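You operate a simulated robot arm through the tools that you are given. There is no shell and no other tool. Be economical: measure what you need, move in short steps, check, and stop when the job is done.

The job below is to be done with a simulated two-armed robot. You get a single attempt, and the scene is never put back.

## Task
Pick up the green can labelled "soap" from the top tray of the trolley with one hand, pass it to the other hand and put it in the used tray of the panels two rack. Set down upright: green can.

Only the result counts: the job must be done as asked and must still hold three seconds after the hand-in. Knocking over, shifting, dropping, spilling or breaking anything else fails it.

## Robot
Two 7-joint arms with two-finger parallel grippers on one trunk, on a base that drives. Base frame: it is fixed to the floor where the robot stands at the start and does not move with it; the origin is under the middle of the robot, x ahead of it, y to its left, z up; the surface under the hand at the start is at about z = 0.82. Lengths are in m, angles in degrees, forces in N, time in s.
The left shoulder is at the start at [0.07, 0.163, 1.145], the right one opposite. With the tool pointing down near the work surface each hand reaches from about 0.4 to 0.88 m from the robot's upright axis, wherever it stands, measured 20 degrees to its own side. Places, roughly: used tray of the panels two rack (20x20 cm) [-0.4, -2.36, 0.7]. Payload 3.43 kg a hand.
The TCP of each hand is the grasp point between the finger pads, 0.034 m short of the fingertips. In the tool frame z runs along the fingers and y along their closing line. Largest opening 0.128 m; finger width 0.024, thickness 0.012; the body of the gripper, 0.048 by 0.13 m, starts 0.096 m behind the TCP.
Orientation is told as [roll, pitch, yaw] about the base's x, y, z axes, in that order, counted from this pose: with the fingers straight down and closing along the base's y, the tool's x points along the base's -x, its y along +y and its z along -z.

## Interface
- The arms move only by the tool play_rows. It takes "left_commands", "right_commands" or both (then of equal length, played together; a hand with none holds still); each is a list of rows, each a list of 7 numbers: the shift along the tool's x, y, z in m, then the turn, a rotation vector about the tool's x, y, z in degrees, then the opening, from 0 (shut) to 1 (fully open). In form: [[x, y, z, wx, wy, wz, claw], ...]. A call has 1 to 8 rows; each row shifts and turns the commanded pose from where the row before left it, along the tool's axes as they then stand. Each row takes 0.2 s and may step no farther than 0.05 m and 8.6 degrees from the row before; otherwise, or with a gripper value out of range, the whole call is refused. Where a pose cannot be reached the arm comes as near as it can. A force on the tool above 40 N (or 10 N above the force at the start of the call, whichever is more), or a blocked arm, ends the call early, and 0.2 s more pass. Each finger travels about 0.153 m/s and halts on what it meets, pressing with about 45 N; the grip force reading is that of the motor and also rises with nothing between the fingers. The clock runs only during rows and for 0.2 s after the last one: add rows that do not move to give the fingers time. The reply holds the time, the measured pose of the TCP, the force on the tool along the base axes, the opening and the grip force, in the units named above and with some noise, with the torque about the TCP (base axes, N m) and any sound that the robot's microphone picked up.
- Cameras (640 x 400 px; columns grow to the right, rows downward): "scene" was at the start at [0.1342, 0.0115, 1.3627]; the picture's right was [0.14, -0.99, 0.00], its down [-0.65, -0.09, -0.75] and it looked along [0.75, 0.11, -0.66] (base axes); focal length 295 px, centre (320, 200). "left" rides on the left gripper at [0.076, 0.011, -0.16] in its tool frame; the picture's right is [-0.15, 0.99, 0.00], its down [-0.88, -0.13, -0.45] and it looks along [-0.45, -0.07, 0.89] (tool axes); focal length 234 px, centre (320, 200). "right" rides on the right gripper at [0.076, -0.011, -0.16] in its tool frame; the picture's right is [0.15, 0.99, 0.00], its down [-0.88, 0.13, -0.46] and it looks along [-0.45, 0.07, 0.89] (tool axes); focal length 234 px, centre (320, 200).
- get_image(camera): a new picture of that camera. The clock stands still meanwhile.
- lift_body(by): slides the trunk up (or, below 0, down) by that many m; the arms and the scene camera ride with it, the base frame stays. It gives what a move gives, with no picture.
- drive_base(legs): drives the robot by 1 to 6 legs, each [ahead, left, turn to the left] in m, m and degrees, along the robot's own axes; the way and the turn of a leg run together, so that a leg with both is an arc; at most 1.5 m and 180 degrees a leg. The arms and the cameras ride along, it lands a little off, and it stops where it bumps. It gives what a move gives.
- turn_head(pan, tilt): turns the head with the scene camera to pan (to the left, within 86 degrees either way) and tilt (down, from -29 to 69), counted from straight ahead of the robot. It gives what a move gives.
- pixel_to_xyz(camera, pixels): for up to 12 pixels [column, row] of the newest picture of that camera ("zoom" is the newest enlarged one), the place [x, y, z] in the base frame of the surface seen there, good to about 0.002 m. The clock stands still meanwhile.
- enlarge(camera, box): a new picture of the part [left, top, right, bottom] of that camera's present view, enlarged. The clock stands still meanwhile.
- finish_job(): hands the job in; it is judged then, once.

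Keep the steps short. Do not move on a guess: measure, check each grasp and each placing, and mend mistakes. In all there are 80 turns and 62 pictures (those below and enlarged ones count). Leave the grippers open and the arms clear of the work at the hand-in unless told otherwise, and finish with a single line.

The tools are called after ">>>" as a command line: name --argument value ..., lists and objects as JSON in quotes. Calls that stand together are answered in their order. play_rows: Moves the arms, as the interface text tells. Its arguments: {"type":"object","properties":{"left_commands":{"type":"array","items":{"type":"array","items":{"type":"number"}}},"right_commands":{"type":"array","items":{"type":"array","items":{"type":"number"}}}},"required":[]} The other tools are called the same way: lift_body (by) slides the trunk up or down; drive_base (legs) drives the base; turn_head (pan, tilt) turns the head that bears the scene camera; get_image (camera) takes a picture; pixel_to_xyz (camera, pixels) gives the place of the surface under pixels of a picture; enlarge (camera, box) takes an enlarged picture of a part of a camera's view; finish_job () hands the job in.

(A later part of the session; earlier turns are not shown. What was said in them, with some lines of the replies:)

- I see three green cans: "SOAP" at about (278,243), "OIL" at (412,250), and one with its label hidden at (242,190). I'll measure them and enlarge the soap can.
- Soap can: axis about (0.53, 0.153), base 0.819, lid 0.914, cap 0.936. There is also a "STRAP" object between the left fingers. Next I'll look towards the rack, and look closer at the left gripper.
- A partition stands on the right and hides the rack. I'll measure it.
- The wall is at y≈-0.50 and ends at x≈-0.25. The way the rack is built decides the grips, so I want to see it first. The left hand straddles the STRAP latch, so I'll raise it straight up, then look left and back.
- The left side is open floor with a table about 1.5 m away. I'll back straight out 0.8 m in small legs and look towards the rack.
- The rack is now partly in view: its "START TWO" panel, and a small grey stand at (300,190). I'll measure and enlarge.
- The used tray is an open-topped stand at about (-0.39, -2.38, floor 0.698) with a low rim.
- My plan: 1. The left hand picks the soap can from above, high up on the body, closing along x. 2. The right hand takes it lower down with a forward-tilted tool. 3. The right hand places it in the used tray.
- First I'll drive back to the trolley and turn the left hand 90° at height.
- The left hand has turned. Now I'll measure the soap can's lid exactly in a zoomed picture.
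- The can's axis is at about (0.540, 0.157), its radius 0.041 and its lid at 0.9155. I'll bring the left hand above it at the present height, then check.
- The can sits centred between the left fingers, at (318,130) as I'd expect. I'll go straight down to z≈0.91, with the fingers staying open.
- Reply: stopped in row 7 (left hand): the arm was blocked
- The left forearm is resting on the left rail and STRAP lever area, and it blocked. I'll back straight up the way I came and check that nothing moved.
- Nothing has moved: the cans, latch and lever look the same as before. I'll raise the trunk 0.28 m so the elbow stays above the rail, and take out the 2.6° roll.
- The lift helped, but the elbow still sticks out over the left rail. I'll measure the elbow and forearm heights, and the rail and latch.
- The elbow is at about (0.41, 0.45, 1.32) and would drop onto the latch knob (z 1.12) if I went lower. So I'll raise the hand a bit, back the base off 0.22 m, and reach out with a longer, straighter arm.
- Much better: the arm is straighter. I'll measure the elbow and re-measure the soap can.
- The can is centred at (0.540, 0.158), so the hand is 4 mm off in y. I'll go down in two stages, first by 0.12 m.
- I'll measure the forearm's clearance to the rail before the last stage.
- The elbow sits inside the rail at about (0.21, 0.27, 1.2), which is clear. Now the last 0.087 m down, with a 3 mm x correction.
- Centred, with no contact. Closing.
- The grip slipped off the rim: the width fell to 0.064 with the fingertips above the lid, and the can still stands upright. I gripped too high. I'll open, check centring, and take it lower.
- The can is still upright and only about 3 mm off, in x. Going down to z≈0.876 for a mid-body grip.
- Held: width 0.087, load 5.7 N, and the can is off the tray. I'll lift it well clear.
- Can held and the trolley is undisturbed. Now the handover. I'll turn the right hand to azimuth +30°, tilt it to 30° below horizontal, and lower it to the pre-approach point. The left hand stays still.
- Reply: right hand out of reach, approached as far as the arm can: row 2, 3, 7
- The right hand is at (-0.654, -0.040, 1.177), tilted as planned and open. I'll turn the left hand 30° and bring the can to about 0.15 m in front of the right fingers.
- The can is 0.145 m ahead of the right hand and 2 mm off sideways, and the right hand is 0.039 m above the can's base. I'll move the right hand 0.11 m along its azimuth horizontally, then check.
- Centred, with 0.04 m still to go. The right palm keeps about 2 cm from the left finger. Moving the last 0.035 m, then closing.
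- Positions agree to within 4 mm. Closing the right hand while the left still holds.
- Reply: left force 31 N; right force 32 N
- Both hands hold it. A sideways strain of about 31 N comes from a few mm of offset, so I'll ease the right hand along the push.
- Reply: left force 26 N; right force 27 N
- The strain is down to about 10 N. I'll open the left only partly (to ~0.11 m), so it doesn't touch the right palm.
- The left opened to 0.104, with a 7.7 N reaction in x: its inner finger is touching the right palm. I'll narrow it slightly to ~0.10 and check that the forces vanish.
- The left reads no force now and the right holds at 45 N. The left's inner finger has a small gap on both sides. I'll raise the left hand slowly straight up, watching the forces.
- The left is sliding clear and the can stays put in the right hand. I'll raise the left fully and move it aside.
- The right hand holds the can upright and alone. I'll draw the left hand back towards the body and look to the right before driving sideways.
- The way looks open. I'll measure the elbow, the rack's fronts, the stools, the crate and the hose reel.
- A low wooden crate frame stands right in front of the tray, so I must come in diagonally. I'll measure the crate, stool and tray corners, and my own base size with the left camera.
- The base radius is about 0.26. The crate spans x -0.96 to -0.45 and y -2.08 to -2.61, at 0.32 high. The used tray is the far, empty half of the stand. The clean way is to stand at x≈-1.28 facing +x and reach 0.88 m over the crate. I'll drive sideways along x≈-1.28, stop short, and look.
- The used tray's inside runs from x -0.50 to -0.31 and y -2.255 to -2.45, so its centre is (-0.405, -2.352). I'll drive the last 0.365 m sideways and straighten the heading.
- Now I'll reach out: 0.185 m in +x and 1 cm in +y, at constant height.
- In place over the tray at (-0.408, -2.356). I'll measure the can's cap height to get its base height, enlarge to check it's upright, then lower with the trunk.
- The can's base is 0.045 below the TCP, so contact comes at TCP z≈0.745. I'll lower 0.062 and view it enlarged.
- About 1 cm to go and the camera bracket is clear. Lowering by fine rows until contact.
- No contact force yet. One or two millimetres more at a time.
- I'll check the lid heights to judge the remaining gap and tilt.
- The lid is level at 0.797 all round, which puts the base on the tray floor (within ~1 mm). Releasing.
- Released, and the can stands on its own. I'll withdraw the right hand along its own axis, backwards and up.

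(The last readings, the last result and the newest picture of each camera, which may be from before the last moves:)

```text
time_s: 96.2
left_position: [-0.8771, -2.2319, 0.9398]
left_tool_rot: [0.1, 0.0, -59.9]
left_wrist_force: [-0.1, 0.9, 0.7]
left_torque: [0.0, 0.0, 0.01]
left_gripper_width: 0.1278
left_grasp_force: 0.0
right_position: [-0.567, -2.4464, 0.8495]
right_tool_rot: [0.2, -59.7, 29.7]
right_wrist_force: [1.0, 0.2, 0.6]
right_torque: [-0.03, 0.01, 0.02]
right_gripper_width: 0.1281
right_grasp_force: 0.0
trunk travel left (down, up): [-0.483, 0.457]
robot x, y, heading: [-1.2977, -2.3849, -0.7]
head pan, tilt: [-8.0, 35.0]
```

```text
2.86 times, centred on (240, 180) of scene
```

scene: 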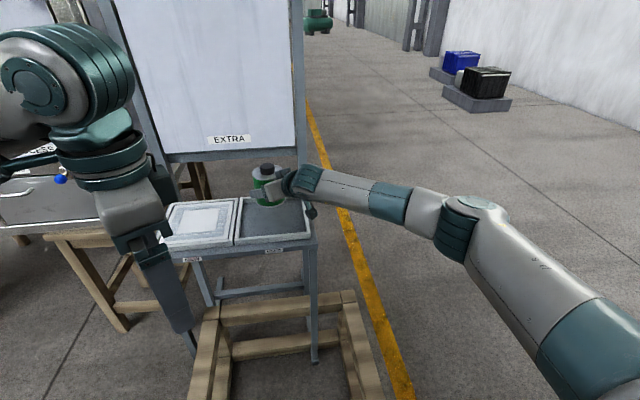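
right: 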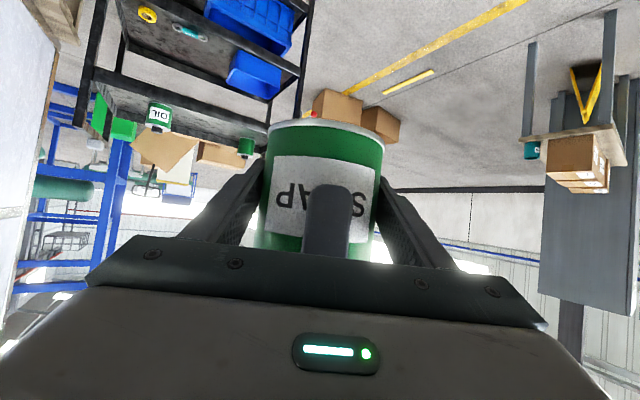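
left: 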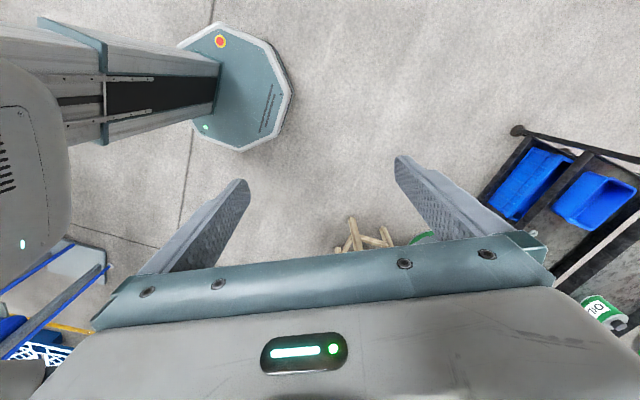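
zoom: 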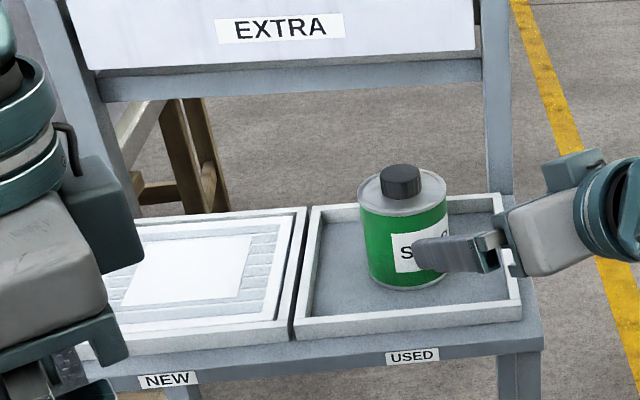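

The can stands upright inside the tray labelled USED. I'll raise the arms a little and back off 0.2 m to be well clear, then take a last look.

>>> lift_body --by 0.1

>>> drive_base --legs '[[-0.2, 0, 0]]'

>>> get_image --camera "scene"

```text
time_s: 97.5
left_position: [-0.8788, -2.2315, 1.0396]
left_tool_rot: [0.0, 0.1, -60.0]
left_wrist_force: [0.5, 0.2, 0.4]
left_torque: [-0.01, 0.0, -0.02]
left_gripper_width: 0.1279
left_grasp_force: 0.0
right_position: [-0.5675, -2.4467, 0.9486]
right_tool_rot: [0.2, -59.8, 29.7]
right_wrist_force: [-0.3, -0.1, 0.2]
right_torque: [0.03, -0.02, -0.02]
right_gripper_width: 0.1279
right_grasp_force: 0.0
trunk travel left (down, up): [-0.583, 0.357]
robot x, y, heading: [-1.2957, -2.3779, -0.2]
head pan, tilt: [-8.0, 35.0]
```

```text
time_s: 99.1
left_position: [-1.0785, -2.2303, 1.04]
left_tool_rot: [0.0, 0.0, -59.7]
left_wrist_force: [-0.5, 0.0, -0.1]
left_torque: [-0.02, -0.06, -0.04]
left_gripper_width: 0.1279
left_grasp_force: 0.2
right_position: [-0.7659, -2.4421, 0.9492]
right_tool_rot: [0.0, -59.7, 30.0]
right_wrist_force: [0.5, 0.2, 0.1]
right_torque: [0.04, 0.03, -0.02]
right_gripper_width: 0.1282
right_grasp_force: 0.1
trunk travel left (down, up): [-0.583, 0.357]
robot x, y, heading: [-1.4955, -2.3814, 0.0]
head pan, tilt: [-8.0, 35.0]
```

```text
7 pictures are left
```

scene: 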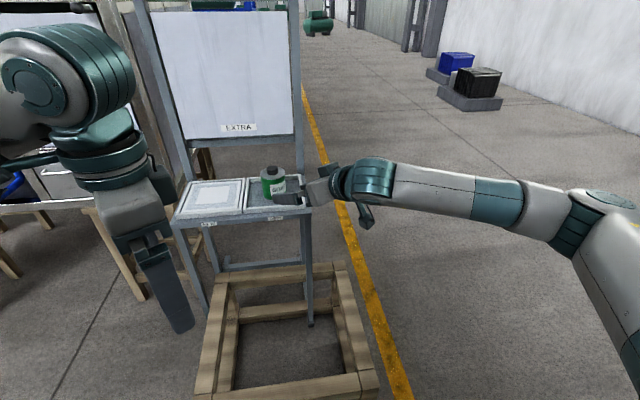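

The soap can is upright in the used tray. Both grippers are open and clear, and nothing else has moved. Handing in.

>>> finish_job

```text
The job is handed in.
```

The green soap can was picked up by the left hand, passed to the right hand, and set down upright in the used tray of the panels two rack.
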